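You operate a simulated robot arm through the tools that you are given. There is no shell and no other tool. Be economical: measure what you need, move in short steps, check, and stop when the job is done.

You run a simulated two-armed robot. Do the job below in one go: nothing can be reset, and whatever is moved stays where it is left.

Task
Shut the filter drawer. Take the wooden block from the ledge of the carton block and put it on the top of the small black table. Take the white bundle of bags from the top of the blue table before the band machine and put it on the top of the black hood of tower c. The order is free.

It is judged by the outcome, as a careful person would: the job done as asked, and still so three seconds after it is handed in. It fails if anything else is knocked over, pushed out of place, dropped, spilled or broken.

Robot
Two 7-joint arms with two-finger grippers on one trunk, on a base that drives. Base frame: it is fixed to the floor where the robot stands at the start and does not move with it; the origin is under the middle of the robot, x ahead of it, y to its left, z up. Units: mm, degrees, N and s.
The left shoulder is at the start at [70, 139, 1105], the right one opposite. With the tool pointing down near the work surface each hand reaches from about 320 to 760 mm from the robot's upright axis, wherever it stands, measured 20 degrees to its own side. Places, roughly: filter drawer [700, -100, 800]; top of the black hood of tower C [-7600, 3600, 1300]; top of the small black table [-1900, 7000, 700]; white bundle of bags [-9750, 5500, 1000]; wooden block [-3250, 3750, 1250]. Payload 3.43 kg a hand.
Tool frame (each hand has its own): the origin (TCP) lies between the finger pads and is the grasp point; the fingertips stand 30 mm ahead of it; z points along the fingers, y is the line along which they close. Largest opening 104 mm; the body of the gripper starts 57 mm behind the TCP.
Orientation is that of the tool frame in the base frame, as a unit quaternion [w, x, y, z]. With the fingers straight down and closing along the base's y, the tool's x points along the base's -x, its y along +y and its z along -z.

Tools
- The arms move only by the tool nudge_tool. It takes "left_deltas", "right_deltas" or both (then of equal length, played together; a hand with none holds still); each is a list of rows, each an object (a shift or turn left out is 0, a gripper value left out holds the last) with "turn": the turn, a rotation vector about the tool's x, y, z in rad, a list of three; "travel": the shift along the tool's x, y, z in mm, a list of three; "gripper": the opening in per cent of the stroke, from 0 (shut) to 100 (fully open). In form: [{"turn": [ax, ay, az], "travel": [x, y, z], "gripper": gripper}, ...]. A call has 1 to 10 rows; each row shifts and turns the commanded pose from where the row before left it, along the tool's axes as they then stand. Rows are played at 5 a second. More than 50 mm and 8.6 degrees between two rows, or a gripper value outside its range, and nothing of the call is played. Where a pose cannot be reached the arm comes as near as it can. A force on the tool above 40 N (or 10 N above the force at the start of the call, whichever is more), or a blocked arm, ends the call early, and 0.2 s more pass. The fingers move at their own pace (about 45 mm/s each) and stop on an object; they squeeze with about 40 N. The grip force told is the motor's: it shows also when the fingers shut on nothing. Time passes only in rows, and 0.2 s behind the last, so rows that do not move let the fingers close. The reply holds the time, the measured pose of the TCP, the force on the tool along the base axes, the opening and the grip force, in the units named above and with some noise, with the torque about the TCP (base axes, N m) and any sound that the robot's microphone picked up.
- Cameras (640 x 400 px; columns grow to the right, rows downward): "scene" is now at [142.7, 2.3, 1339.3]; the picture's right is [0.03, -1.00, 0.00], its down [-0.53, -0.02, -0.85] and it looks along [0.85, 0.03, -0.53] (base axes); focal length 284 px, centre (320, 200). "left" rides on the left gripper at [67, -18, -90] in its tool frame; the picture's right is [0.25, 0.97, 0.00], its down [-0.73, 0.19, -0.66] and it looks along [-0.64, 0.17, 0.75] (tool axes); focal length 218 px, centre (320, 200). "right" rides on the right gripper at [67, 18, -90] in its tool frame; the picture's right is [-0.25, 0.97, 0.00], its down [-0.73, -0.19, -0.66] and it looks along [-0.64, -0.17, 0.75] (tool axes); focal length 218 px, centre (320, 200). There is no depth. A picture from a camera that has moved, and an enlarged one, comes with that camera's place and axes in the base frame and with its lens.
- capture(camera): a new picture of that camera. It takes no simulated time.
- move_column(by): slides the trunk up (or, below 0, down) by that many mm; the arms and the scene camera ride with it, the base frame stays. It gives what a move gives, with no picture.
- base_move(legs): drives the robot by 1 to 6 legs, each [ahead, left, turn to the left] in mm, mm and degrees, along the robot's own axes; the way and the turn of a leg run together, so that a leg with both is an arc; at most 1500 mm and 180 degrees a leg. The arms and the cameras ride along, it lands a little off, and it stops where it bumps. It gives what a move gives.
- turn_head(pan, tilt): turns the head with the scene camera to pan (to the left, within 86 degrees either way) and tilt (down, from -29 to 69), counted from straight ahead of the robot. It gives what a move gives.
- close_up(camera, box): a new picture of the part [left, top, right, bottom] of that camera's present view, enlarged. It takes no simulated time.
- finish_job(): hands the job in; it is judged then, once.

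Work in short steps. Places have to be worked out from the pictures, the camera data and where the tool is seen: move nearer, look again, correct. Check each grasp and each placing, and mend what went wrong. You have 165 turns and 122 pictures in all, those below and enlarged ones among them. Open the grippers and draw the arms clear of the work before you hand the job in, unless the task says otherwise; then end with one line.

The tools are called by a JSON object that holds its "api" and its "payload". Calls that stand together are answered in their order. nudge_tool: Moves the arms, as the interface text tells. Its arguments: {"type":"object","properties":{"left_deltas":{"type":"array"},"right_deltas":{"type":"array"}},"required":[]} The other tools are called the same way: move_column (by) slides the trunk up or down; base_move (legs) drives the base; turn_head (pan, tilt) turns the head that bears the scene camera; capture (camera) takes a picture; close_up (camera, box) takes an enlarged picture of a part of a camera's view; finish_job () hands the job in.

At the start:

```text
time_s: 0.0
left_eef_pos: [572.2, 181.6, 1121.7]
left_orientation: [0.0, 0.0, 1.0, 0.0]
left_wrist_force: [0.2, 0.0, -0.2]
left_ft_torque: [-0.07, 0.02, -0.02]
left_gripper_width: 103.8
left_finger_force: 0.1
right_eef_pos: [479.0, -182.4, 948.9]
right_orientation: [0.0, 0.001, 1.0, 0.0]
right_wrist_force: [-0.2, 0.3, 0.4]
right_ft_torque: [0.0, 0.04, 0.01]
right_gripper_width: 103.9
right_finger_force: 0.0
trunk travel left (down, up): [-600.0, 340.0]
robot x, y, heading: [1.7, -0.2, -0.1]
head pan, tilt: [1.9, 32.0]
```

scene: 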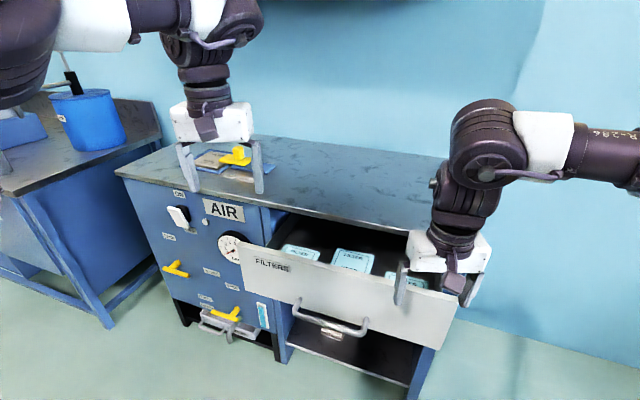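
right: 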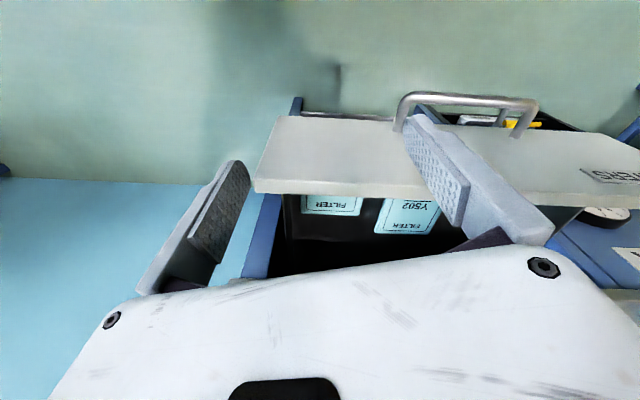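
left: 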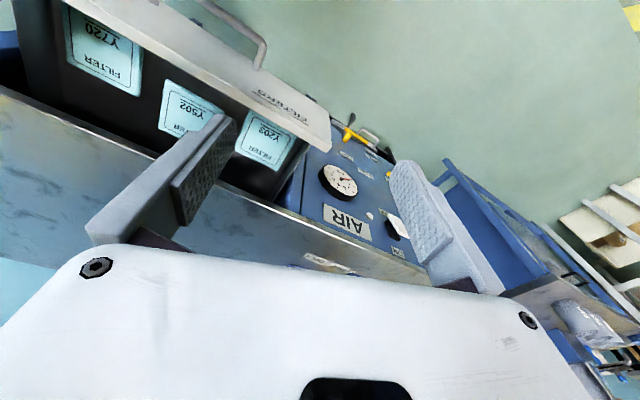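

The drawer front stands roughly 160 mm out: its top edge is at about z 857, its centre near [620, -20], and it is yawed about -17°. I shut the right gripper and tilt it forward to push.

{"api": "nudge_tool", "payload": {"right_deltas": [{"turn": [0, -0.148, 0], "gripper": 0}, {"turn": [0, -0.148, 0]}, {"turn": [0, -0.148, 0]}, {"turn": [0, -0.148, 0]}, {"turn": [0, -0.148, 0]}, {"turn": [0, -0.148, 0]}, {"turn": [0, -0.148, 0]}, {"turn": [0, -0.148, 0]}, {"turn": [0, -0.148, 0]}, {"turn": [0, -0.148, 0]}]}}

```text
time_s: 2.2
left_eef_pos: [571.2, 182.1, 1121.1]
left_orientation: [0.0, 0.001, 1.0, -0.001]
left_wrist_force: [0.7, 0.2, 0.2]
left_ft_torque: [0.0, 0.02, 0.03]
left_gripper_width: 104.1
left_finger_force: 0.1
right_eef_pos: [529.1, -240.5, 959.5]
right_orientation: [0.636, 0.0, 0.771, 0.0]
right_wrist_force: [-0.4, 0.0, 0.3]
right_ft_torque: [0.01, 0.01, 0.02]
right_gripper_width: 0.0
right_finger_force: 35.0
right hand out of reach, approached as far as the arm can: row 2, 3, 4, 5, 6, 7, 8, 10
trunk travel left (down, up): [-600.0, 340.0]
robot x, y, heading: [-1.7, -2.1, -0.0]
head pan, tilt: [1.9, 32.0]
```

The tool now points ahead. I swing it left to about the panel's middle, lower it in front of the panel, then yaw it to face the panel square.

{"api": "nudge_tool", "payload": {"right_deltas": [{"travel": [0, 45, 0]}, {"travel": [0, 45, 0]}, {"travel": [0, 45, 0]}, {"travel": [0, 45, 0]}, {"travel": [40, 0, 0]}, {"travel": [40, 0, 0]}, {"travel": [40, 0, 0]}, {"turn": [0.145, 0, 0]}, {"turn": [0.145, 0, 0]}]}}

{"api": "capture", "payload": {"camera": "scene"}}

```text
time_s: 4.2
left_eef_pos: [571.4, 180.4, 1121.7]
left_orientation: [-0.001, 0.0, 1.0, 0.001]
left_wrist_force: [0.1, 0.8, -0.7]
left_ft_torque: [0.04, 0.0, 0.04]
left_gripper_width: 104.1
left_finger_force: 0.0
right_eef_pos: [543.6, -109.5, 871.7]
right_orientation: [0.63, 0.092, 0.763, -0.111]
right_wrist_force: [0.4, -0.9, 0.3]
right_ft_torque: [-0.04, 0.0, 0.02]
right_gripper_width: 0.2
right_finger_force: 35.0
right hand out of reach, approached as far as the arm can: row 9
trunk travel left (down, up): [-600.0, 340.0]
robot x, y, heading: [-4.3, 0.2, 0.1]
head pan, tilt: [1.9, 32.0]
```

```text
118 pictures are left
camera scene: at [142.9, 0.5, 1339.2], right [0.03, -1.0, 0.0], down [-0.53, -0.02, -0.85], along [0.85, 0.03, -0.53], focal length 284 px, centre (320, 200)
```

scene: 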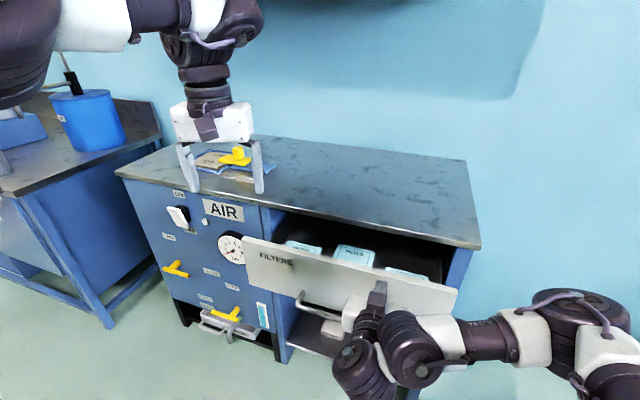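

The tip is about 20 mm before the panel and a bit high. I slide it along the panel to the middle and down to z≈815, then push in.

{"api": "nudge_tool", "payload": {"right_deltas": [{"travel": [0, 45, -10]}, {"travel": [0, 42, 0]}, {"travel": [40, 0, 8]}, {"travel": [18, 0, 3]}, {"travel": [-4, 0, 20]}, {"travel": [-5, 0, 25]}, {"travel": [-5, 0, 25]}, {"travel": [-5, 0, 25]}]}}

{"api": "capture", "payload": {"camera": "scene"}}

```text
time_s: 6.0
left_eef_pos: [571.5, 180.6, 1121.7]
left_orientation: [0.0, 0.0, 1.0, 0.0]
left_wrist_force: [-0.2, 0.4, -0.3]
left_ft_torque: [0.01, 0.0, 0.01]
left_gripper_width: 104.0
left_finger_force: 0.0
right_eef_pos: [654.9, -67.6, 813.9]
right_orientation: [0.629, 0.091, 0.764, -0.11]
right_wrist_force: [0.5, 0.9, 0.9]
right_ft_torque: [-0.03, -0.03, 0.02]
right_gripper_width: 0.1
right_finger_force: 35.0
right hand out of reach, approached as far as the arm can: row 1
trunk travel left (down, up): [-600.0, 340.0]
robot x, y, heading: [-1.8, 0.0, 0.0]
head pan, tilt: [1.9, 32.0]
```

```text
117 pictures are left
camera scene: at [143.2, 2.1, 1339.2], right [0.03, -1.0, 0.0], down [-0.53, -0.02, -0.85], along [0.85, 0.03, -0.53], focal length 284 px, centre (320, 200)
```

scene: 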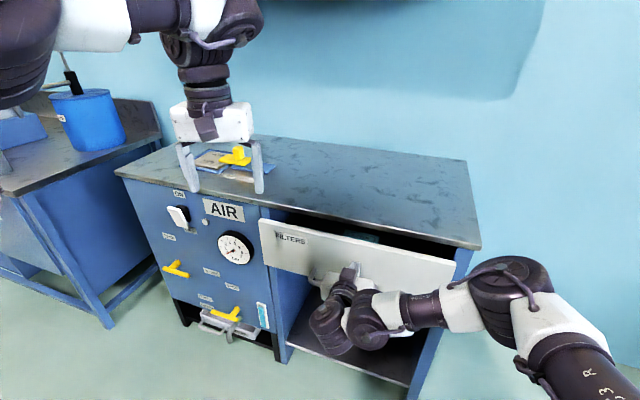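

The drawer is going in smoothly and has about 80 mm left. I keep pushing until it stops.

{"api": "nudge_tool", "payload": {"right_deltas": [{"travel": [-4, 0, 20]}, {"travel": [-4, 0, 20]}, {"travel": [-4, 0, 20]}, {"travel": [-3, 0, 15]}, {"travel": [-2, 0, 10]}, {"travel": [-2, 0, 10]}, {"travel": [-2, 0, 10]}, {"travel": [-2, 0, 10]}]}}

{"api": "capture", "payload": {"camera": "scene"}}

```text
time_s: 7.1
left_eef_pos: [564.6, 181.2, 1124.1]
left_orientation: [0.002, 0.001, 1.0, 0.0]
left_wrist_force: [0.0, -0.5, 0.0]
left_ft_torque: [-0.03, 0.0, -0.03]
left_gripper_width: 103.7
left_finger_force: 0.1
right_eef_pos: [722.3, -82.8, 813.2]
right_orientation: [0.627, 0.087, 0.767, -0.108]
right_wrist_force: [-29.0, 0.0, 9.4]
right_ft_torque: [-0.1, -0.41, -0.3]
right_gripper_width: 0.0
right_finger_force: 34.7
trunk travel left (down, up): [-600.0, 340.0]
robot x, y, heading: [-6.3, -1.2, 0.1]
head pan, tilt: [1.9, 32.0]
stopped in row 5 (right hand): the force on the tool passed its limit at 57 N (the readings are from after the stop); the commanded pose is now the measured one
```

```text
116 pictures are left
camera scene: at [134.7, 2.5, 1340.4], right [0.03, -1.0, 0.0], down [-0.53, -0.02, -0.85], along [0.85, 0.03, -0.53], focal length 284 px, centre (320, 200)
```

scene: 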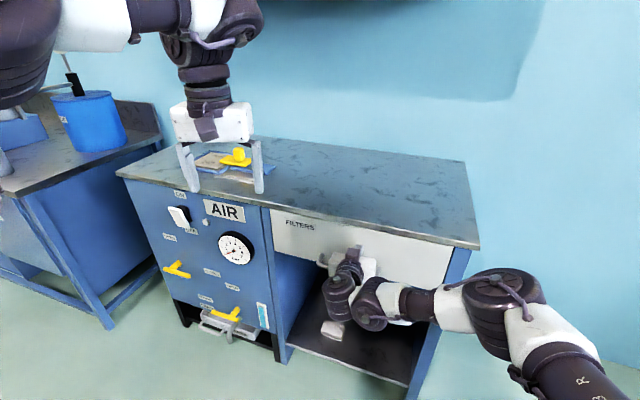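

It hit a hard stop and looks flush with the front. I draw the hand back and check the closeness.

{"api": "nudge_tool", "payload": {"right_deltas": [{"travel": [8, 0, -40]}, {"travel": [8, 0, -40]}, {"travel": [8, 0, -40]}, {"travel": [0, -45, 0]}, {"travel": [-45, 0, 0]}, {"travel": [-45, 0, 0]}, {"travel": [-45, 0, 0]}]}}

{"api": "close_up", "payload": {"camera": "scene", "box": [240, 190, 500, 352]}}

```text
time_s: 8.7
left_eef_pos: [569.6, 180.5, 1122.7]
left_orientation: [0.001, 0.0, 1.0, 0.0]
left_wrist_force: [-1.1, -0.5, 0.8]
left_ft_torque: [-0.01, 0.02, -0.01]
left_gripper_width: 104.0
left_finger_force: 0.0
right_eef_pos: [624.5, -94.6, 943.9]
right_orientation: [0.626, 0.087, 0.767, -0.108]
right_wrist_force: [0.6, 0.2, -0.3]
right_ft_torque: [0.02, 0.0, 0.01]
right_gripper_width: 0.0
right_finger_force: 34.4
trunk travel left (down, up): [-600.0, 340.0]
robot x, y, heading: [1.5, -2.4, -0.1]
head pan, tilt: [1.9, 32.0]
```

```text
2.46 times, centred on (370, 271) of scene
camera zoom: at [141.0, 1.5, 1339.3], right [0.03, -1.0, 0.0], down [-0.53, -0.02, -0.85], along [0.85, 0.03, -0.53], focal length 699 px, centre (197, 25)
```

zoom: 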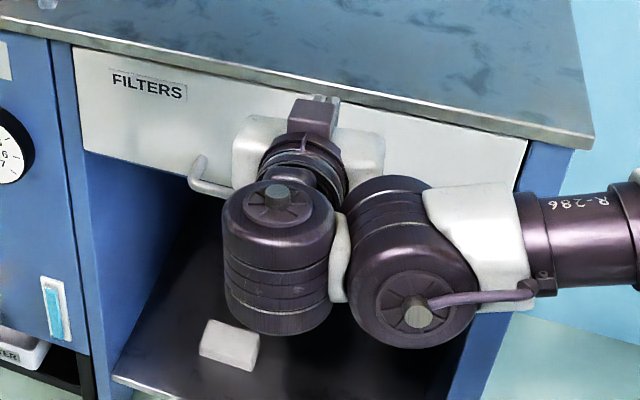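

The drawer is flush. Now I reverse the base away from the cabinet and fold the right hand back down.

{"api": "base_move", "payload": {"legs": [[-400, 0, 0]]}}

{"api": "nudge_tool", "payload": {"right_deltas": [{"turn": [-0.145, 0, 0], "travel": [-45, -15, 0]}, {"turn": [-0.145, 0, 0], "travel": [-45, -15, 0]}, {"turn": [0, 0.148, 0], "travel": [-45, -15, 0]}, {"turn": [0, 0.148, 0]}, {"turn": [0, 0.148, 0]}, {"turn": [0, 0.148, 0]}, {"turn": [0, 0.148, 0]}, {"turn": [0, 0.148, 0]}, {"turn": [0, 0.148, 0]}, {"turn": [0, 0.148, 0]}]}}

{"api": "turn_head", "payload": {"pan": 80, "tilt": 15}}

{"api": "capture", "payload": {"camera": "scene"}}

```text
time_s: 11.2
left_eef_pos: [173.0, 182.9, 1121.2]
left_orientation: [0.0, -0.001, 1.0, 0.001]
left_wrist_force: [-0.4, 0.8, -0.1]
left_ft_torque: [0.02, -0.01, 0.04]
left_gripper_width: 104.1
left_finger_force: 0.0
right_eef_pos: [229.9, -91.4, 944.2]
right_orientation: [0.627, 0.087, 0.767, -0.108]
right_wrist_force: [-0.1, -0.4, -0.1]
right_ft_torque: [0.03, 0.01, 0.02]
right_gripper_width: 0.2
right_finger_force: 34.5
trunk travel left (down, up): [-600.0, 340.0]
robot x, y, heading: [-393.1, 1.3, 0.1]
head pan, tilt: [1.9, 32.0]
```

```text
time_s: 13.4
left_eef_pos: [174.4, 184.0, 1121.3]
left_orientation: [-0.001, -0.002, 1.0, -0.001]
left_wrist_force: [0.1, -1.1, -0.2]
left_ft_torque: [-0.03, -0.03, -0.03]
left_gripper_width: 104.1
left_finger_force: 0.0
right_eef_pos: [264.4, -124.8, 1029.8]
right_orientation: [0.333, -0.007, 0.943, 0.002]
right_wrist_force: [-1.0, 1.1, -0.2]
right_ft_torque: [0.01, 0.02, -0.01]
right_gripper_width: 0.0
right_finger_force: 35.2
right hand out of reach, approached as far as the arm can: row 6, 7, 8, 9, 10
trunk travel left (down, up): [-600.0, 340.0]
robot x, y, heading: [-399.4, 0.9, 0.0]
head pan, tilt: [1.9, 32.0]
```

```text
time_s: 14.9
left_eef_pos: [173.0, 183.1, 1122.3]
left_orientation: [0.001, -0.003, 1.0, 0.0]
left_wrist_force: [-0.3, -0.3, -0.3]
left_ft_torque: [0.01, 0.0, 0.04]
left_gripper_width: 104.2
left_finger_force: 0.1
right_eef_pos: [263.3, -125.2, 1030.7]
right_orientation: [0.334, -0.006, 0.943, 0.002]
right_wrist_force: [0.4, 0.5, -0.1]
right_ft_torque: [0.01, 0.0, -0.04]
right_gripper_width: 0.1
right_finger_force: 34.7
trunk travel left (down, up): [-600.0, 340.0]
robot x, y, heading: [-394.2, 2.3, 0.3]
head pan, tilt: [80.0, 15.0]
```

```text
114 pictures are left
camera scene: at [-327.6, 90.9, 1366.7], right [0.99, -0.17, 0.0], down [-0.04, -0.26, -0.97], along [0.17, 0.95, -0.26], focal length 284 px, centre (320, 200)
```

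scene: 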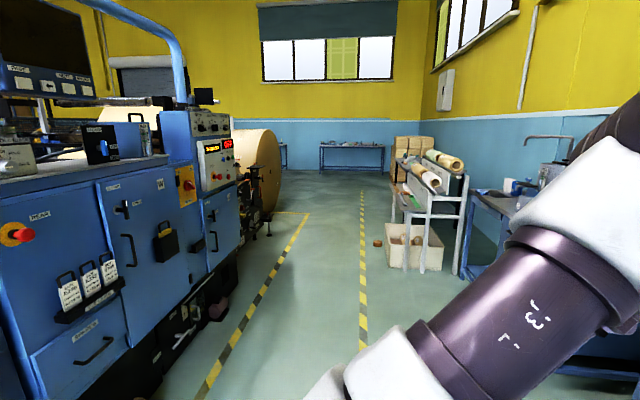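

The room's grid is turned about -17° from the base frame; there is an aisle northward between the machine (left) and the benches. I tuck both hands closer before turning.

{"api": "nudge_tool", "payload": {"right_deltas": [{"travel": [31, 0, -25]}, {"travel": [31, 0, -25]}, {"travel": [31, 0, -25]}, {"turn": [0, 0.148, 0], "travel": [31, 0, -25]}, {"turn": [0, 0.148, 0], "travel": [40, 0, -10]}, {"turn": [0, 0.148, 0]}, {"turn": [0, 0.148, 0]}, {"turn": [0, 0.1, 0]}], "left_deltas": [{"travel": [40, 0, 0], "gripper": 0}, {"travel": [40, 0, 0]}, {"travel": [40, 0, 0]}, {"travel": [40, 0, 0]}, {}, {}, {}, {}]}}

{"api": "turn_head", "payload": {"pan": 86, "tilt": 5}}

{"api": "base_move", "payload": {"legs": [[0, 0, 45]]}}

{"api": "capture", "payload": {"camera": "scene"}}

```text
time_s: 16.7
left_eef_pos: [13.5, 182.1, 1123.0]
left_orientation: [-0.001, -0.003, 1.0, -0.001]
left_wrist_force: [0.5, 0.1, 0.0]
left_ft_torque: [0.03, 0.03, 0.02]
left_gripper_width: 0.0
left_finger_force: 34.4
right_eef_pos: [271.8, -142.6, 932.7]
right_orientation: [0.204, -0.008, 0.979, 0.002]
right_wrist_force: [1.1, -1.0, -0.8]
right_ft_torque: [-0.01, -0.01, 0.01]
right_gripper_width: 0.4
right_finger_force: 34.5
right hand out of reach, approached as far as the arm can: row 1, 2, 3, 4, 5, 6, 7, 8
trunk travel left (down, up): [-600.0, 340.0]
robot x, y, heading: [-397.0, -1.7, 0.1]
head pan, tilt: [80.0, 15.0]
```

```text
time_s: 17.4
left_eef_pos: [11.2, 181.3, 1123.0]
left_orientation: [0.0, -0.002, 1.0, 0.0]
left_wrist_force: [-0.2, 0.0, 0.2]
left_ft_torque: [-0.02, 0.0, 0.01]
left_gripper_width: 0.0
left_finger_force: 34.5
right_eef_pos: [270.4, -143.8, 934.7]
right_orientation: [0.205, -0.007, 0.979, 0.001]
right_wrist_force: [-0.4, 0.0, 0.3]
right_ft_torque: [0.0, 0.0, 0.0]
right_gripper_width: 0.1
right_finger_force: 35.1
trunk travel left (down, up): [-600.0, 340.0]
robot x, y, heading: [-400.1, -5.2, 0.3]
head pan, tilt: [85.9, 5.0]
```

```text
time_s: 19.9
left_eef_pos: [-235.7, 417.1, 1123.2]
left_orientation: [0.0, -0.382, 0.924, 0.001]
left_wrist_force: [-0.6, 0.1, 0.2]
left_ft_torque: [-0.03, -0.02, -0.01]
left_gripper_width: 0.0
left_finger_force: 34.9
right_eef_pos: [176.2, 369.4, 932.8]
right_orientation: [0.189, -0.379, 0.902, 0.079]
right_wrist_force: [-0.3, -0.1, 0.2]
right_ft_torque: [0.01, 0.0, -0.03]
right_gripper_width: 0.1
right_finger_force: 35.0
trunk travel left (down, up): [-600.0, 340.0]
robot x, y, heading: [-394.5, -5.4, 45.1]
head pan, tilt: [85.9, 5.0]
```

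```text
113 pictures are left
camera scene: at [-418.7, 103.7, 1382.9], right [0.76, 0.66, 0.0], down [0.06, -0.07, -1.0], along [-0.65, 0.75, -0.09], focal length 284 px, centre (320, 200)
```

scene: 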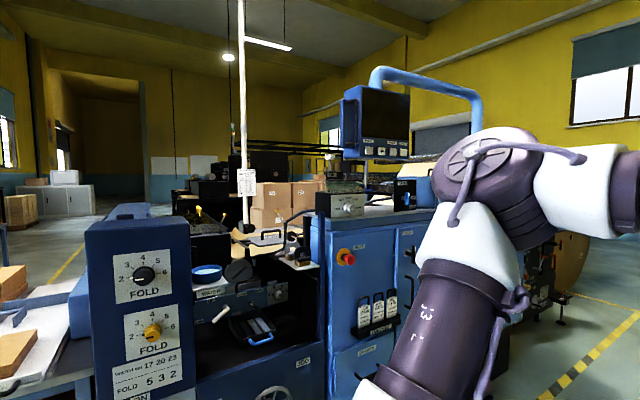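

I need to see westward and the south side of the machine. I turn further left to look.

{"api": "base_move", "payload": {"legs": [[0, 0, 65]]}}

{"api": "move_column", "payload": {"by": 300}}

{"api": "turn_head", "payload": {"pan": 70, "tilt": 15}}

{"api": "capture", "payload": {"camera": "scene"}}

{"api": "turn_head", "payload": {"pan": 10, "tilt": 15}}

{"api": "capture", "payload": {"camera": "scene"}}

```text
time_s: 23.1
left_eef_pos: [-703.8, 326.2, 1122.3]
left_orientation: [-0.001, 0.815, -0.579, -0.001]
left_wrist_force: [0.2, 0.4, -0.3]
left_ft_torque: [0.0, 0.04, 0.0]
left_gripper_width: 0.0
left_finger_force: 35.1
right_eef_pos: [-478.6, 675.2, 932.9]
right_orientation: [-0.117, 0.801, -0.562, -0.168]
right_wrist_force: [0.1, 0.1, 0.0]
right_ft_torque: [0.06, -0.02, -0.02]
right_gripper_width: 0.1
right_finger_force: 34.7
trunk travel left (down, up): [-600.0, 340.0]
robot x, y, heading: [-395.9, 0.6, 109.3]
head pan, tilt: [85.9, 5.0]
```

```text
time_s: 26.1
left_eef_pos: [-702.9, 326.0, 1422.7]
left_orientation: [0.0, 0.815, -0.58, -0.001]
left_wrist_force: [-0.2, -0.8, 0.0]
left_ft_torque: [-0.01, 0.03, 0.02]
left_gripper_width: 0.0
left_finger_force: 34.5
right_eef_pos: [-479.3, 675.6, 1233.9]
right_orientation: [-0.117, 0.802, -0.561, -0.168]
right_wrist_force: [-0.4, 0.0, -0.1]
right_ft_torque: [0.0, 0.03, 0.01]
right_gripper_width: 0.1
right_finger_force: 35.2
trunk travel left (down, up): [-900.0, 40.0]
robot x, y, heading: [-399.4, -1.2, 109.3]
head pan, tilt: [85.9, 5.0]
```

```text
time_s: 26.9
left_eef_pos: [-702.8, 326.3, 1422.7]
left_orientation: [-0.001, 0.815, -0.579, 0.0]
left_wrist_force: [0.1, 0.6, 0.7]
left_ft_torque: [-0.03, 0.02, 0.01]
left_gripper_width: 0.1
left_finger_force: 34.7
right_eef_pos: [-480.1, 675.9, 1232.9]
right_orientation: [-0.117, 0.802, -0.562, -0.167]
right_wrist_force: [0.7, 0.0, 0.7]
right_ft_torque: [0.02, 0.0, -0.01]
right_gripper_width: 0.2
right_finger_force: 34.5
trunk travel left (down, up): [-900.0, 40.0]
robot x, y, heading: [-401.2, 0.9, 109.1]
head pan, tilt: [70.0, 15.0]
```

```text
112 pictures are left
camera scene: at [-504.1, 47.6, 1666.7], right [0.01, 1.0, 0.0], down [0.26, 0.0, -0.97], along [-0.97, 0.01, -0.26], focal length 284 px, centre (320, 200)
```

scene: 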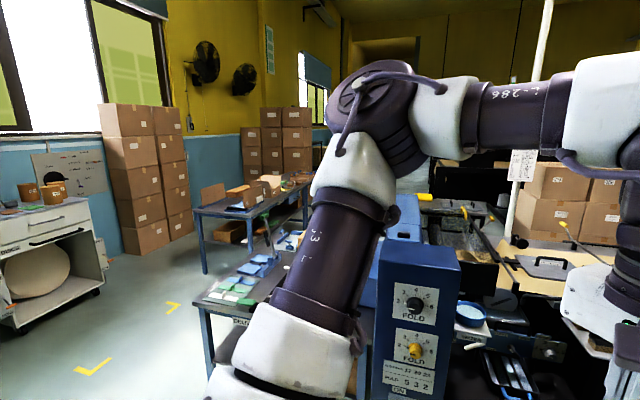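

```text
time_s: 28.2
left_eef_pos: [-703.1, 327.1, 1422.9]
left_orientation: [-0.001, 0.815, -0.579, -0.001]
left_wrist_force: [-0.5, 0.2, -0.1]
left_ft_torque: [0.02, 0.0, -0.01]
left_gripper_width: 0.2
left_finger_force: 34.3
right_eef_pos: [-480.2, 676.7, 1234.0]
right_orientation: [-0.117, 0.801, -0.563, -0.167]
right_wrist_force: [0.1, -0.8, -0.2]
right_ft_torque: [-0.02, -0.02, -0.02]
right_gripper_width: 0.0
right_finger_force: 35.5
trunk travel left (down, up): [-900.0, 40.0]
robot x, y, heading: [-397.5, -0.1, 109.3]
head pan, tilt: [10.0, 15.0]
```

```text
111 pictures are left
camera scene: at [-456.3, 127.8, 1666.7], right [0.87, 0.49, 0.0], down [0.13, -0.23, -0.97], along [-0.47, 0.84, -0.26], focal length 284 px, centre (320, 200)
```

scene: 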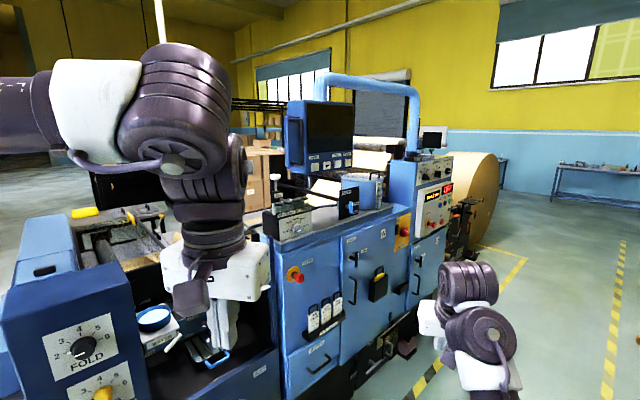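

West-south route looks tight; the north aisle is open. I turn to face north along the aisle (heading ≈73°) and drive up about 3 m, then look.

{"api": "base_move", "payload": {"legs": [[0, 0, -36], [1500, 150, 0], [1500, 0, 0]]}}

{"api": "turn_head", "payload": {"pan": 30, "tilt": 15}}

{"api": "capture", "payload": {"camera": "scene"}}

```text
refused: leg 2 is longer than a leg can be; nothing moved
```

```text
time_s: 29.0
left_eef_pos: [-702.8, 325.7, 1422.6]
left_orientation: [0.0, 0.815, -0.58, -0.001]
left_wrist_force: [-0.8, -0.1, -0.2]
left_ft_torque: [0.03, 0.01, 0.01]
left_gripper_width: 0.0
left_finger_force: 35.1
right_eef_pos: [-479.6, 676.8, 1233.2]
right_orientation: [-0.118, 0.801, -0.562, -0.167]
right_wrist_force: [0.8, -0.4, -0.1]
right_ft_torque: [0.01, -0.03, 0.02]
right_gripper_width: 0.0
right_finger_force: 34.5
trunk travel left (down, up): [-900.0, 40.0]
robot x, y, heading: [-396.8, -2.0, 109.2]
head pan, tilt: [30.0, 15.0]
```

```text
110 pictures are left
camera scene: at [-481.3, 107.3, 1666.7], right [0.65, 0.76, 0.0], down [0.2, -0.17, -0.97], along [-0.73, 0.63, -0.26], focal length 284 px, centre (320, 200)
```

scene: 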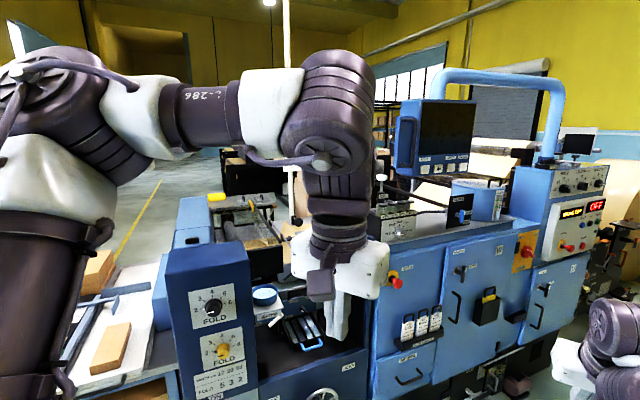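

The move was refused for the leg length (1507 mm); I redo it with legs at the limit and turn the head left meanwhile.

{"api": "base_move", "payload": {"legs": [[0, 0, -36], [1400, 150, 0], [1500, 0, 0]]}}

{"api": "capture", "payload": {"camera": "scene"}}

```text
time_s: 44.8
left_eef_pos: [211.4, 3261.1, 1423.6]
left_orientation: [0.0, -0.601, 0.8, 0.0]
left_wrist_force: [0.1, -0.1, 0.0]
left_ft_torque: [0.03, 0.03, -0.01]
left_gripper_width: 0.2
left_finger_force: 34.3
right_eef_pos: [596.0, 3419.3, 1233.9]
right_orientation: [0.163, -0.592, 0.779, 0.124]
right_wrist_force: [0.1, 0.1, -0.1]
right_ft_torque: [0.01, -0.01, -0.01]
right_gripper_width: 0.0
right_finger_force: 34.9
trunk travel left (down, up): [-900.0, 40.0]
robot x, y, heading: [270.0, 2821.8, 73.8]
head pan, tilt: [30.0, 15.0]
```

```text
109 pictures are left
camera scene: at [265.8, 2955.8, 1666.8], right [0.97, 0.24, 0.0], down [0.06, -0.25, -0.97], along [-0.23, 0.94, -0.26], focal length 284 px, centre (320, 200)
```

scene: 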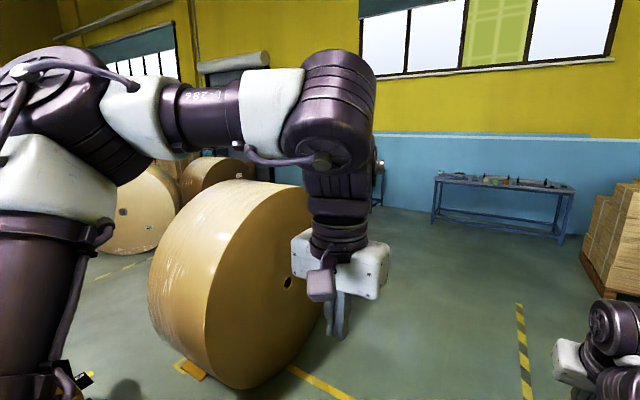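

The paper roll and its floor line (north line ≈ n 4215 in room axes) are ahead-left. I go north past it, then turn west to look.

{"api": "base_move", "payload": {"legs": [[1500, 0, 0], [900, 0, 0], [0, 0, 75]]}}

{"api": "turn_head", "payload": {"pan": 0, "tilt": 12}}

{"api": "capture", "payload": {"camera": "scene"}}

```text
time_s: 59.8
left_eef_pos: [474.7, 5181.1, 1422.0]
left_orientation: [0.0, 0.966, -0.258, 0.0]
left_wrist_force: [0.2, -0.3, 0.1]
left_ft_torque: [0.03, -0.05, 0.0]
left_gripper_width: 0.0
left_finger_force: 35.0
right_eef_pos: [413.4, 5591.1, 1234.0]
right_orientation: [-0.051, 0.947, -0.246, -0.198]
right_wrist_force: [-0.1, -0.6, 0.3]
right_ft_torque: [0.04, 0.03, -0.01]
right_gripper_width: 0.0
right_finger_force: 35.2
trunk travel left (down, up): [-900.0, 40.0]
robot x, y, heading: [919.6, 5135.5, 150.2]
head pan, tilt: [30.0, 15.0]
```

```text
time_s: 60.7
left_eef_pos: [474.1, 5180.5, 1422.5]
left_orientation: [0.0, 0.966, -0.258, 0.0]
left_wrist_force: [-0.1, 0.0, -0.6]
left_ft_torque: [-0.01, 0.03, -0.01]
left_gripper_width: 0.0
left_finger_force: 34.9
right_eef_pos: [413.4, 5590.9, 1233.8]
right_orientation: [-0.051, 0.947, -0.246, -0.198]
right_wrist_force: [-0.6, 0.2, -0.6]
right_ft_torque: [0.0, -0.02, 0.0]
right_gripper_width: 0.0
right_finger_force: 34.6
trunk travel left (down, up): [-900.0, 40.0]
robot x, y, heading: [917.5, 5137.7, 150.1]
head pan, tilt: [0.0, 12.0]
```

```text
108 pictures are left
camera scene: at [797.9, 5205.1, 1671.6], right [0.5, 0.87, 0.0], down [0.18, -0.1, -0.98], along [-0.85, 0.49, -0.21], focal length 284 px, centre (320, 200)
```

scene: 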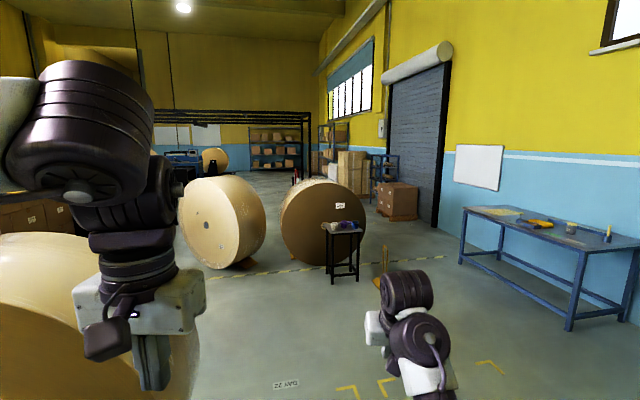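

The small black table is straight ahead, in front of two big rolls. I look left for the carton block.

{"api": "turn_head", "payload": {"pan": 50, "tilt": 12}}

{"api": "capture", "payload": {"camera": "scene"}}

```text
time_s: 61.9
left_eef_pos: [474.2, 5180.6, 1422.3]
left_orientation: [0.0, 0.966, -0.258, -0.001]
left_wrist_force: [-0.9, -0.8, 0.4]
left_ft_torque: [0.01, 0.01, -0.04]
left_gripper_width: 0.0
left_finger_force: 34.6
right_eef_pos: [414.5, 5591.3, 1233.8]
right_orientation: [-0.052, 0.947, -0.247, -0.198]
right_wrist_force: [0.2, -0.2, 0.2]
right_ft_torque: [0.01, -0.03, -0.01]
right_gripper_width: 0.1
right_finger_force: 34.8
trunk travel left (down, up): [-900.0, 40.0]
robot x, y, heading: [918.1, 5135.2, 150.2]
head pan, tilt: [50.0, 12.0]
```

```text
107 pictures are left
camera scene: at [791.2, 5126.9, 1671.6], right [-0.34, 0.94, 0.0], down [0.2, 0.07, -0.98], along [-0.92, -0.34, -0.21], focal length 284 px, centre (320, 200)
```

scene: 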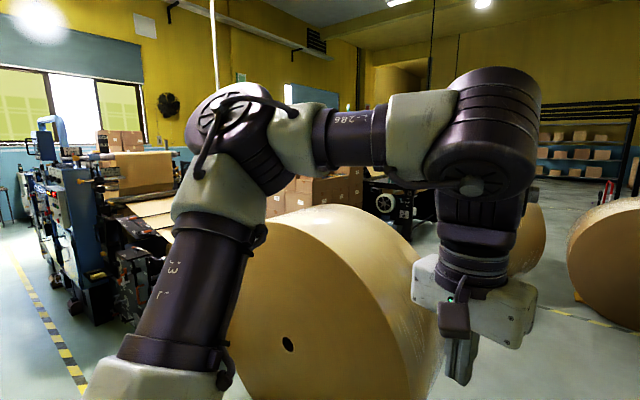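

The carton stack lies beyond the near roll, to the south-west. I drive west along the open strip and look again.

{"api": "base_move", "payload": {"legs": [[0, 0, 13], [1400, 0, 0], [1000, 0, 0]]}}

{"api": "turn_head", "payload": {"pan": 70, "tilt": 12}}

{"api": "capture", "payload": {"camera": "scene"}}

{"api": "turn_head", "payload": {"pan": 15, "tilt": 12}}

{"api": "capture", "payload": {"camera": "scene"}}

```text
time_s: 74.3
left_eef_pos: [-1769.7, 5757.3, 1423.8]
left_orientation: [0.0, 0.99, -0.141, -0.001]
left_wrist_force: [-0.5, 1.1, 0.2]
left_ft_torque: [-0.01, 0.02, 0.0]
left_gripper_width: 0.0
left_finger_force: 34.8
right_eef_pos: [-1925.0, 6141.9, 1233.3]
right_orientation: [-0.028, 0.97, -0.133, -0.202]
right_wrist_force: [0.2, 0.2, 1.3]
right_ft_torque: [-0.02, 0.02, -0.04]
right_gripper_width: 0.1
right_finger_force: 34.5
trunk travel left (down, up): [-900.0, 40.0]
robot x, y, heading: [-1328.2, 5819.8, 164.1]
head pan, tilt: [50.0, 12.0]
```

```text
time_s: 75.1
left_eef_pos: [-1771.5, 5757.0, 1422.6]
left_orientation: [0.0, 0.99, -0.141, 0.0]
left_wrist_force: [0.5, 0.3, 0.3]
left_ft_torque: [0.01, 0.0, 0.02]
left_gripper_width: 0.0
left_finger_force: 34.7
right_eef_pos: [-1927.5, 6143.9, 1232.5]
right_orientation: [-0.027, 0.97, -0.131, -0.203]
right_wrist_force: [-0.2, -0.7, -0.1]
right_ft_torque: [0.0, -0.01, 0.03]
right_gripper_width: 0.0
right_finger_force: 35.0
trunk travel left (down, up): [-900.0, 40.0]
robot x, y, heading: [-1325.1, 5818.8, 163.9]
head pan, tilt: [70.0, 12.0]
```

```text
106 pictures are left
camera scene: at [-1428.4, 5756.3, 1671.6], right [-0.81, 0.59, 0.0], down [0.12, 0.17, -0.98], along [-0.58, -0.79, -0.21], focal length 284 px, centre (320, 200)
```

scene: 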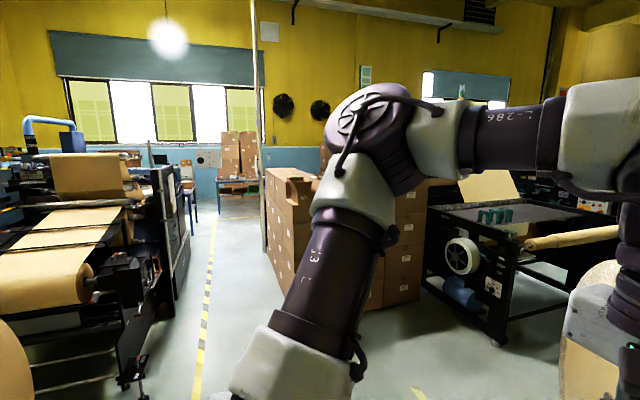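

```text
time_s: 76.3
left_eef_pos: [-1771.2, 5757.5, 1422.2]
left_orientation: [0.0, 0.99, -0.14, 0.0]
left_wrist_force: [0.5, -0.7, 0.5]
left_ft_torque: [0.01, 0.0, 0.02]
left_gripper_width: 0.0
left_finger_force: 34.6
right_eef_pos: [-1928.3, 6142.1, 1233.1]
right_orientation: [-0.027, 0.97, -0.132, -0.203]
right_wrist_force: [-0.6, 0.1, 0.0]
right_ft_torque: [-0.02, 0.0, 0.04]
right_gripper_width: 0.1
right_finger_force: 34.6
trunk travel left (down, up): [-900.0, 40.0]
robot x, y, heading: [-1325.4, 5818.2, 163.5]
head pan, tilt: [15.0, 12.0]
```

```text
105 pictures are left
camera scene: at [-1466.2, 5833.2, 1671.6], right [0.02, 1.0, 0.0], down [0.21, 0.0, -0.98], along [-0.98, 0.02, -0.21], focal length 284 px, centre (320, 200)
```

scene: 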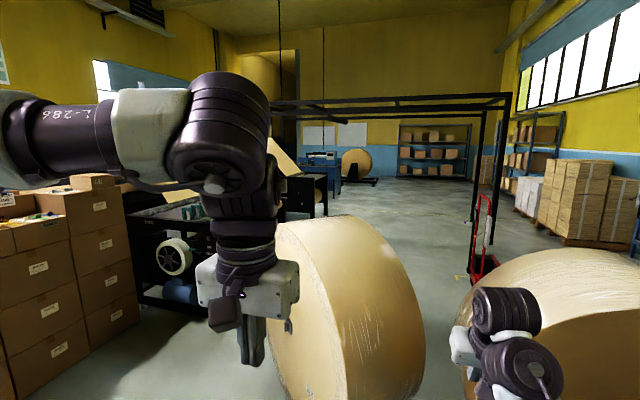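

The carton block with a stepped ledge is south-west, with open floor on its north and east. I drive west a bit, turn south and approach it.

{"api": "base_move", "payload": {"legs": [[600, 0, 0], [0, 0, 89], [1100, 0, 0]]}}

{"api": "turn_head", "payload": {"pan": -30, "tilt": 25}}

{"api": "capture", "payload": {"camera": "scene"}}

```text
time_s: 88.8
left_eef_pos: [-2151.3, 4514.7, 1423.7]
left_orientation: [0.0, 0.806, 0.592, -0.001]
left_wrist_force: [1.2, -0.2, -0.2]
left_ft_torque: [0.0, 0.01, 0.01]
left_gripper_width: 0.0
left_finger_force: 34.7
right_eef_pos: [-2539.4, 4365.5, 1233.9]
right_orientation: [0.121, 0.786, 0.584, -0.164]
right_wrist_force: [0.0, 0.9, 0.2]
right_ft_torque: [0.0, 0.03, 0.03]
right_gripper_width: 0.0
right_finger_force: 34.6
trunk travel left (down, up): [-900.0, 40.0]
robot x, y, heading: [-2200.3, 4957.1, -107.1]
head pan, tilt: [15.0, 12.0]
```

```text
time_s: 89.9
left_eef_pos: [-2152.1, 4511.9, 1421.9]
left_orientation: [0.001, 0.806, 0.592, -0.002]
left_wrist_force: [-0.6, 0.4, 0.1]
left_ft_torque: [0.04, 0.03, 0.01]
left_gripper_width: 0.0
left_finger_force: 34.4
right_eef_pos: [-2539.8, 4365.1, 1234.0]
right_orientation: [0.122, 0.785, 0.584, -0.165]
right_wrist_force: [0.7, -0.5, 0.3]
right_ft_torque: [0.03, -0.02, -0.01]
right_gripper_width: 0.1
right_finger_force: 35.1
trunk travel left (down, up): [-900.0, 40.0]
robot x, y, heading: [-2203.3, 4956.4, -107.3]
head pan, tilt: [-30.0, 25.0]
```

```text
104 pictures are left
camera scene: at [-2282.7, 4846.1, 1650.5], right [-0.68, 0.73, 0.0], down [0.31, 0.29, -0.91], along [-0.67, -0.61, -0.42], focal length 284 px, centre (320, 200)
```

scene: 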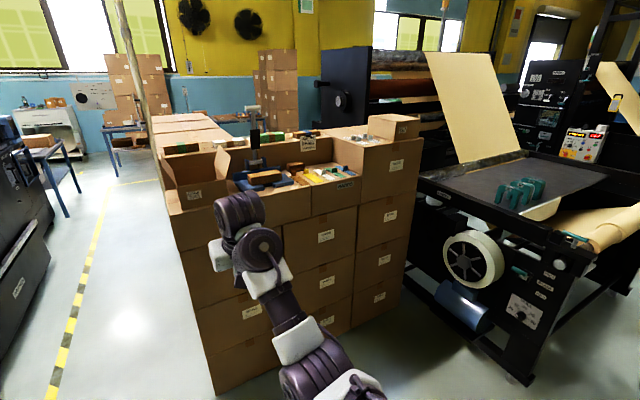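

{"api": "close_up", "payload": {"camera": "scene", "box": [150, 90, 440, 270]}}

```text
2.21 times, centred on (295, 180) of scene
camera zoom: at [-2282.7, 4846.1, 1650.5], right [-0.68, 0.73, 0.0], down [0.31, 0.29, -0.91], along [-0.67, -0.61, -0.42], focal length 626 px, centre (375, 244)
```

zoom: 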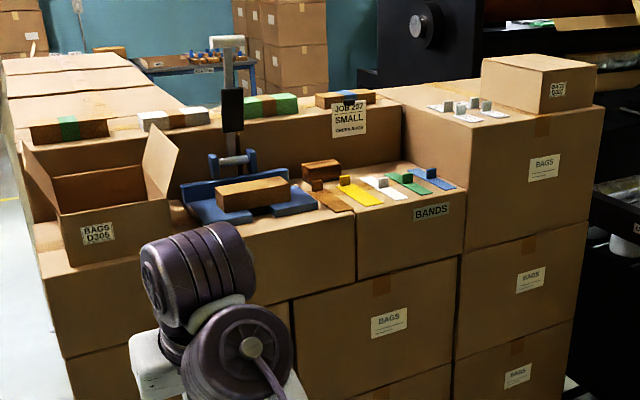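

The ledge is at about z 1150; the wooden block is the brown piece near [-3262, 3768], next to the flat bands. I raise and straighten the right hand before approaching.

{"api": "nudge_tool", "payload": {"right_deltas": [{"turn": [0, 0.138, 0], "travel": [0, 0, -45], "gripper": 100}, {"turn": [0, 0.138, 0], "travel": [0, 0, -45]}, {"turn": [0, 0.138, 0], "travel": [0, 0, -45]}, {"travel": [20, 0, -40]}, {"travel": [30, 0, -20]}, {"travel": [30, 0, 0]}]}}

```text
time_s: 91.3
left_eef_pos: [-2154.4, 4512.1, 1423.5]
left_orientation: [0.001, 0.806, 0.592, 0.001]
left_wrist_force: [0.1, 0.0, -0.1]
left_ft_torque: [0.0, -0.09, -0.04]
left_gripper_width: 0.2
left_finger_force: 34.9
right_eef_pos: [-2593.4, 4379.2, 1146.5]
right_orientation: [0.023, 0.802, 0.596, -0.028]
right_wrist_force: [-0.6, 0.1, -0.1]
right_ft_torque: [-0.01, 0.01, 0.0]
right_gripper_width: 104.1
right_finger_force: 0.1
right hand out of reach, approached as far as the arm can: row 1, 2, 3, 4, 5, 6
trunk travel left (down, up): [-900.0, 40.0]
robot x, y, heading: [-2202.5, 4959.9, -107.2]
head pan, tilt: [-30.0, 25.0]
```

The commanded tilt had overshot past vertical from earlier unreachable rows. I turn it back by the accumulated excess (~0.9 rad).

{"api": "nudge_tool", "payload": {"right_deltas": [{"turn": [0, -0.148, 0]}, {"turn": [0, -0.148, 0]}, {"turn": [0, -0.148, 0]}, {"turn": [0, -0.148, 0]}, {"turn": [0, -0.148, 0]}, {"turn": [0, -0.148, 0]}]}}

```text
time_s: 92.7
left_eef_pos: [-2152.2, 4514.5, 1422.8]
left_orientation: [0.001, 0.806, 0.592, -0.001]
left_wrist_force: [0.7, 0.2, 0.4]
left_ft_torque: [-0.01, -0.02, -0.01]
left_gripper_width: 0.1
left_finger_force: 35.1
right_eef_pos: [-2592.6, 4376.1, 1146.9]
right_orientation: [0.277, 0.711, 0.529, -0.371]
right_wrist_force: [-1.3, -0.5, -0.3]
right_ft_torque: [0.02, 0.03, 0.01]
right_gripper_width: 103.9
right_finger_force: 0.1
trunk travel left (down, up): [-900.0, 40.0]
robot x, y, heading: [-2203.7, 4955.2, -107.3]
head pan, tilt: [-30.0, 25.0]
```

Commanded pose tracks the reached one, so I undo that turn, then pull the hand toward the robot before raising it.

{"api": "nudge_tool", "payload": {"right_deltas": [{"turn": [0, 0.148, 0]}, {"turn": [0, 0.148, 0]}, {"turn": [0, 0.148, 0]}, {"turn": [0, 0.148, 0]}, {"turn": [0, 0.148, 0]}, {"turn": [0, 0.148, 0]}, {"travel": [45, 0, 0]}, {"travel": [45, 0, 0]}, {"travel": [45, 0, 0]}, {"travel": [45, 0, 0]}]}}

{"api": "nudge_tool", "payload": {"right_deltas": [{"travel": [0, 0, -45]}, {"travel": [0, 0, -45]}, {"travel": [0, 0, -45]}, {"travel": [0, 0, -45]}, {"travel": [0, 0, -45]}, {"travel": [0, 0, -30]}]}}

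```text
time_s: 94.9
left_eef_pos: [-2151.3, 4511.9, 1422.7]
left_orientation: [0.0, 0.806, 0.592, 0.0]
left_wrist_force: [0.1, -0.1, 1.7]
left_ft_torque: [0.0, -0.01, 0.04]
left_gripper_width: 0.0
left_finger_force: 34.9
right_eef_pos: [-2584.2, 4379.4, 1141.9]
right_orientation: [0.022, 0.802, 0.596, -0.028]
right_wrist_force: [0.3, 0.3, -0.5]
right_ft_torque: [-0.02, -0.03, 0.0]
right_gripper_width: 104.1
right_finger_force: 0.0
right hand out of reach, approached as far as the arm can: row 7, 8, 9, 10
trunk travel left (down, up): [-900.0, 40.0]
robot x, y, heading: [-2203.7, 4957.1, -107.1]
head pan, tilt: [-30.0, 25.0]
```

```text
time_s: 96.3
left_eef_pos: [-2152.0, 4511.9, 1424.5]
left_orientation: [0.0, 0.806, 0.592, 0.0]
left_wrist_force: [0.6, -0.6, -0.5]
left_ft_torque: [-0.01, 0.01, -0.01]
left_gripper_width: 0.0
left_finger_force: 34.8
right_eef_pos: [-2609.5, 4356.9, 1198.5]
right_orientation: [0.021, 0.802, 0.596, -0.028]
right_wrist_force: [0.2, 0.3, -0.2]
right_ft_torque: [-0.01, 0.03, 0.01]
right_gripper_width: 104.0
right_finger_force: 0.0
right hand out of reach, approached as far as the arm can: row 1, 2, 3, 4, 5, 6
trunk travel left (down, up): [-900.0, 40.0]
robot x, y, heading: [-2201.9, 4957.9, -107.2]
head pan, tilt: [-30.0, 25.0]
```

The right arm is stuck near a joint limit. I go back to the forward-pointing posture, pull in and raise there, then tip it down again.

{"api": "nudge_tool", "payload": {"right_deltas": [{"turn": [0, -0.148, 0]}, {"turn": [0, -0.148, 0]}, {"turn": [0, -0.148, 0]}, {"turn": [0, -0.148, 0]}, {"turn": [0, -0.148, 0]}, {"turn": [0, -0.148, 0]}, {"turn": [0, -0.148, 0]}, {"turn": [0, -0.148, 0]}, {"turn": [0, -0.148, 0]}]}}

{"api": "nudge_tool", "payload": {"right_deltas": [{"travel": [0, 0, -45]}, {"travel": [0, 0, -45]}, {"travel": [0, 0, -45]}, {"travel": [0, 0, -45]}, {"travel": [-30, 0, 0]}, {"travel": [-30, 0, 0]}]}}

{"api": "capture", "payload": {"camera": "scene"}}

```text
time_s: 98.3
left_eef_pos: [-2151.7, 4512.7, 1421.3]
left_orientation: [0.001, 0.806, 0.593, 0.0]
left_wrist_force: [-0.1, -0.4, 0.3]
left_ft_torque: [-0.02, -0.02, 0.01]
left_gripper_width: 0.0
left_finger_force: 34.5
right_eef_pos: [-2608.2, 4360.7, 1197.6]
right_orientation: [0.386, 0.613, 0.455, -0.518]
right_wrist_force: [-0.3, 0.5, 0.4]
right_ft_torque: [0.01, -0.01, -0.02]
right_gripper_width: 104.1
right_finger_force: 0.1
trunk travel left (down, up): [-900.0, 40.0]
robot x, y, heading: [-2205.3, 4955.0, -107.2]
head pan, tilt: [-30.0, 25.0]
```

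```text
time_s: 99.7
left_eef_pos: [-2151.8, 4511.2, 1421.5]
left_orientation: [0.0, 0.806, 0.592, 0.001]
left_wrist_force: [0.4, -0.1, 0.0]
left_ft_torque: [0.03, 0.0, -0.01]
left_gripper_width: 0.1
left_finger_force: 34.4
right_eef_pos: [-2559.4, 4516.1, 1283.7]
right_orientation: [0.385, 0.614, 0.457, -0.516]
right_wrist_force: [1.6, 0.4, -0.2]
right_ft_torque: [-0.01, -0.01, 0.02]
right_gripper_width: 103.9
right_finger_force: 0.0
trunk travel left (down, up): [-900.0, 40.0]
robot x, y, heading: [-2203.4, 4958.3, -107.2]
head pan, tilt: [-30.0, 25.0]
```

```text
102 pictures are left
camera scene: at [-2284.0, 4843.3, 1650.1], right [-0.68, 0.74, 0.0], down [0.31, 0.29, -0.91], along [-0.67, -0.61, -0.42], focal length 284 px, centre (320, 200)
```

scene: 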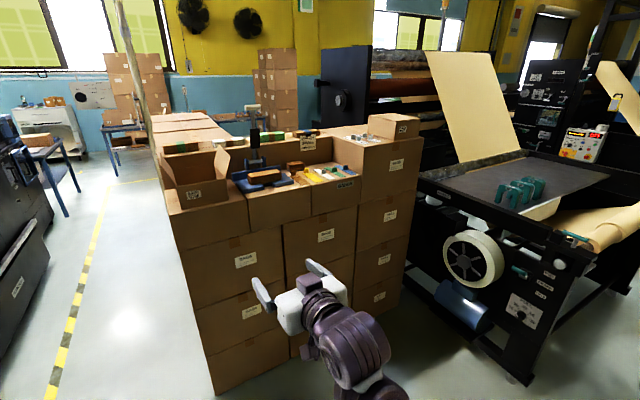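

Free again at 527 ahead, 209 right, z 1284. I raise a bit more and tip down stepwise.

{"api": "nudge_tool", "payload": {"right_deltas": [{"turn": [0, 0.148, 0]}, {"turn": [0, 0.148, 0]}, {"turn": [0, 0.148, 0]}, {"turn": [0, 0.148, 0]}, {"turn": [0, 0.148, 0]}, {"turn": [0, 0.148, 0]}, {"turn": [0, 0.148, 0]}, {"turn": [0, 0.148, 0]}, {"turn": [0, 0.148, 0]}]}}

```text
time_s: 101.7
left_eef_pos: [-2151.6, 4512.2, 1421.9]
left_orientation: [0.0, 0.806, 0.592, -0.001]
left_wrist_force: [-0.2, 1.0, -0.3]
left_ft_torque: [0.0, 0.0, 0.0]
left_gripper_width: 0.0
left_finger_force: 34.3
right_eef_pos: [-2559.3, 4518.9, 1284.1]
right_orientation: [0.276, 0.712, 0.53, -0.369]
right_wrist_force: [0.8, 0.4, 0.7]
right_ft_torque: [0.01, -0.01, -0.02]
right_gripper_width: 104.1
right_finger_force: 0.1
right hand out of reach, approached as far as the arm can: row 4, 5, 6, 7, 8, 9
trunk travel left (down, up): [-900.0, 40.0]
robot x, y, heading: [-2201.9, 4961.7, -107.2]
head pan, tilt: [-30.0, 25.0]
```

The right wrist can't tip down in this elbow posture, so I'll work with the left arm, which is well placed. I first pull the right hand back beside the body to keep it clear.

{"api": "nudge_tool", "payload": {"right_deltas": [{"travel": [23, -25, -33]}, {"travel": [23, -25, -33]}, {"travel": [23, -25, -33]}, {"travel": [23, -25, -33]}, {"travel": [23, -25, -33]}]}}

{"api": "turn_head", "payload": {"pan": -30, "tilt": 55}}

{"api": "capture", "payload": {"camera": "scene"}}

```text
time_s: 102.9
left_eef_pos: [-2155.2, 4514.6, 1423.3]
left_orientation: [0.002, 0.806, 0.592, -0.001]
left_wrist_force: [-0.7, 0.9, -0.9]
left_ft_torque: [-0.01, -0.04, -0.02]
left_gripper_width: 0.2
left_finger_force: 34.4
right_eef_pos: [-2688.5, 4628.8, 1247.3]
right_orientation: [0.276, 0.711, 0.53, -0.371]
right_wrist_force: [-0.3, 0.1, 0.2]
right_ft_torque: [0.02, 0.01, 0.04]
right_gripper_width: 103.9
right_finger_force: 0.0
right hand out of reach, approached as far as the arm can: row 1, 2, 3, 4, 5
trunk travel left (down, up): [-900.0, 40.0]
robot x, y, heading: [-2203.5, 4955.1, -107.1]
head pan, tilt: [-30.0, 25.0]
```

```text
time_s: 103.8
left_eef_pos: [-2150.4, 4510.5, 1422.0]
left_orientation: [-0.001, 0.806, 0.592, 0.0]
left_wrist_force: [-0.7, -0.4, -0.5]
left_ft_torque: [0.0, 0.0, -0.01]
left_gripper_width: 0.1
left_finger_force: 35.0
right_eef_pos: [-2684.8, 4626.1, 1247.2]
right_orientation: [0.276, 0.711, 0.529, -0.371]
right_wrist_force: [-0.5, 0.3, 0.4]
right_ft_torque: [-0.01, 0.01, 0.0]
right_gripper_width: 104.1
right_finger_force: 0.1
trunk travel left (down, up): [-900.0, 40.0]
robot x, y, heading: [-2200.1, 4956.9, -107.4]
head pan, tilt: [-30.0, 55.0]
```

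```text
101 pictures are left
camera scene: at [-2267.3, 4858.8, 1606.5], right [-0.68, 0.74, 0.0], down [0.6, 0.56, -0.57], along [-0.42, -0.39, -0.82], focal length 284 px, centre (320, 200)
```

scene: 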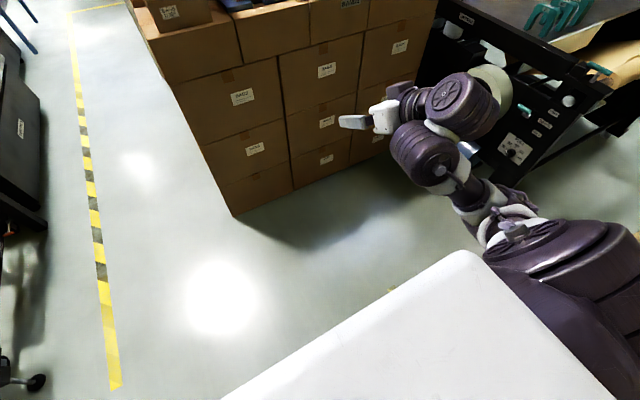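

The right arm hangs out to the right. I swing it clockwise around its shoulder, so that it ends beside the robot and out of the front working area.

{"api": "nudge_tool", "payload": {"right_deltas": [{"travel": [13, -40, -19], "turn": [0.086, 0, 0.06]}, {"travel": [13, -40, -19], "turn": [0.086, 0, 0.06]}, {"travel": [13, -40, -19], "turn": [0.086, 0, 0.06]}, {"travel": [13, -40, -19], "turn": [0.086, 0, 0.06]}, {"travel": [13, -40, -19], "turn": [0.086, 0, 0.06]}, {"travel": [13, -40, -19], "turn": [0.086, 0, 0.06]}, {"travel": [13, -40, -19], "turn": [0.086, 0, 0.06]}, {"travel": [13, -40, -19], "turn": [0.086, 0, 0.06]}]}}

{"api": "turn_head", "payload": {"pan": -60, "tilt": 50}}

{"api": "capture", "payload": {"camera": "scene"}}

```text
time_s: 105.6
left_eef_pos: [-2150.6, 4513.9, 1423.4]
left_orientation: [0.0, 0.806, 0.592, -0.001]
left_wrist_force: [0.2, 1.1, 0.6]
left_ft_torque: [0.01, 0.02, 0.01]
left_gripper_width: 0.0
left_finger_force: 34.7
right_eef_pos: [-2835.8, 4946.4, 1230.6]
right_orientation: [0.1, 0.865, 0.193, -0.452]
right_wrist_force: [0.1, 0.7, -0.1]
right_ft_torque: [-0.02, -0.01, 0.0]
right_gripper_width: 104.0
right_finger_force: 0.0
right hand out of reach, approached as far as the arm can: row 1, 3, 5, 7, 8
trunk travel left (down, up): [-900.0, 40.0]
robot x, y, heading: [-2201.8, 4954.9, -107.1]
head pan, tilt: [-30.0, 55.0]
```

```text
time_s: 106.6
left_eef_pos: [-2151.6, 4512.1, 1421.8]
left_orientation: [0.0, 0.806, 0.592, 0.0]
left_wrist_force: [-0.4, 0.0, 0.1]
left_ft_torque: [-0.02, -0.01, -0.04]
left_gripper_width: 0.1
left_finger_force: 34.8
right_eef_pos: [-2835.7, 4944.6, 1230.7]
right_orientation: [0.098, 0.866, 0.193, -0.451]
right_wrist_force: [0.6, 0.8, 0.1]
right_ft_torque: [0.01, 0.01, 0.02]
right_gripper_width: 104.1
right_finger_force: 0.0
trunk travel left (down, up): [-900.0, 40.0]
robot x, y, heading: [-2201.8, 4958.7, -107.1]
head pan, tilt: [-60.0, 50.0]
```

```text
100 pictures are left
camera scene: at [-2290.5, 4891.2, 1612.9], right [-0.22, 0.98, 0.0], down [0.75, 0.17, -0.64], along [-0.63, -0.14, -0.77], focal length 284 px, centre (320, 200)
```

scene: 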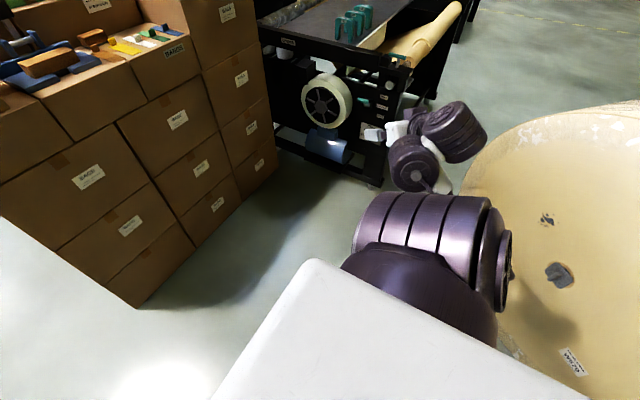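

The right hand is now 600 mm out to the side, near the roll. I try to draw it in along its own axis to narrow the robot.

{"api": "nudge_tool", "payload": {"right_deltas": [{"travel": [20, 25, -30], "gripper": 0}, {"travel": [20, 25, -30]}, {"travel": [20, 25, -30]}, {"travel": [20, 25, -30]}, {"travel": [20, 25, -30]}]}}

{"api": "capture", "payload": {"camera": "scene"}}

```text
time_s: 107.8
left_eef_pos: [-2151.0, 4512.7, 1422.2]
left_orientation: [0.001, 0.806, 0.592, -0.002]
left_wrist_force: [-0.2, 0.7, -0.2]
left_ft_torque: [-0.02, -0.02, 0.0]
left_gripper_width: 0.0
left_finger_force: 34.8
right_eef_pos: [-2810.5, 4920.2, 1178.6]
right_orientation: [0.1, 0.866, 0.195, -0.45]
right_wrist_force: [-0.2, 0.4, -0.9]
right_ft_torque: [-0.03, 0.03, 0.01]
right_gripper_width: 0.0
right_finger_force: 3.7
right hand out of reach, approached as far as the arm can: row 1, 2, 3, 4, 5
trunk travel left (down, up): [-900.0, 40.0]
robot x, y, heading: [-2201.4, 4957.3, -107.3]
head pan, tilt: [-60.0, 50.0]
```

```text
99 pictures are left
camera scene: at [-2289.8, 4891.7, 1613.0], right [-0.22, 0.98, 0.0], down [0.75, 0.17, -0.64], along [-0.63, -0.14, -0.77], focal length 284 px, centre (320, 200)
```

scene: 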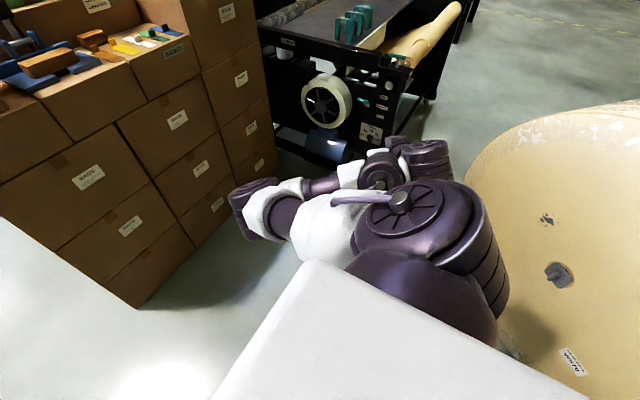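

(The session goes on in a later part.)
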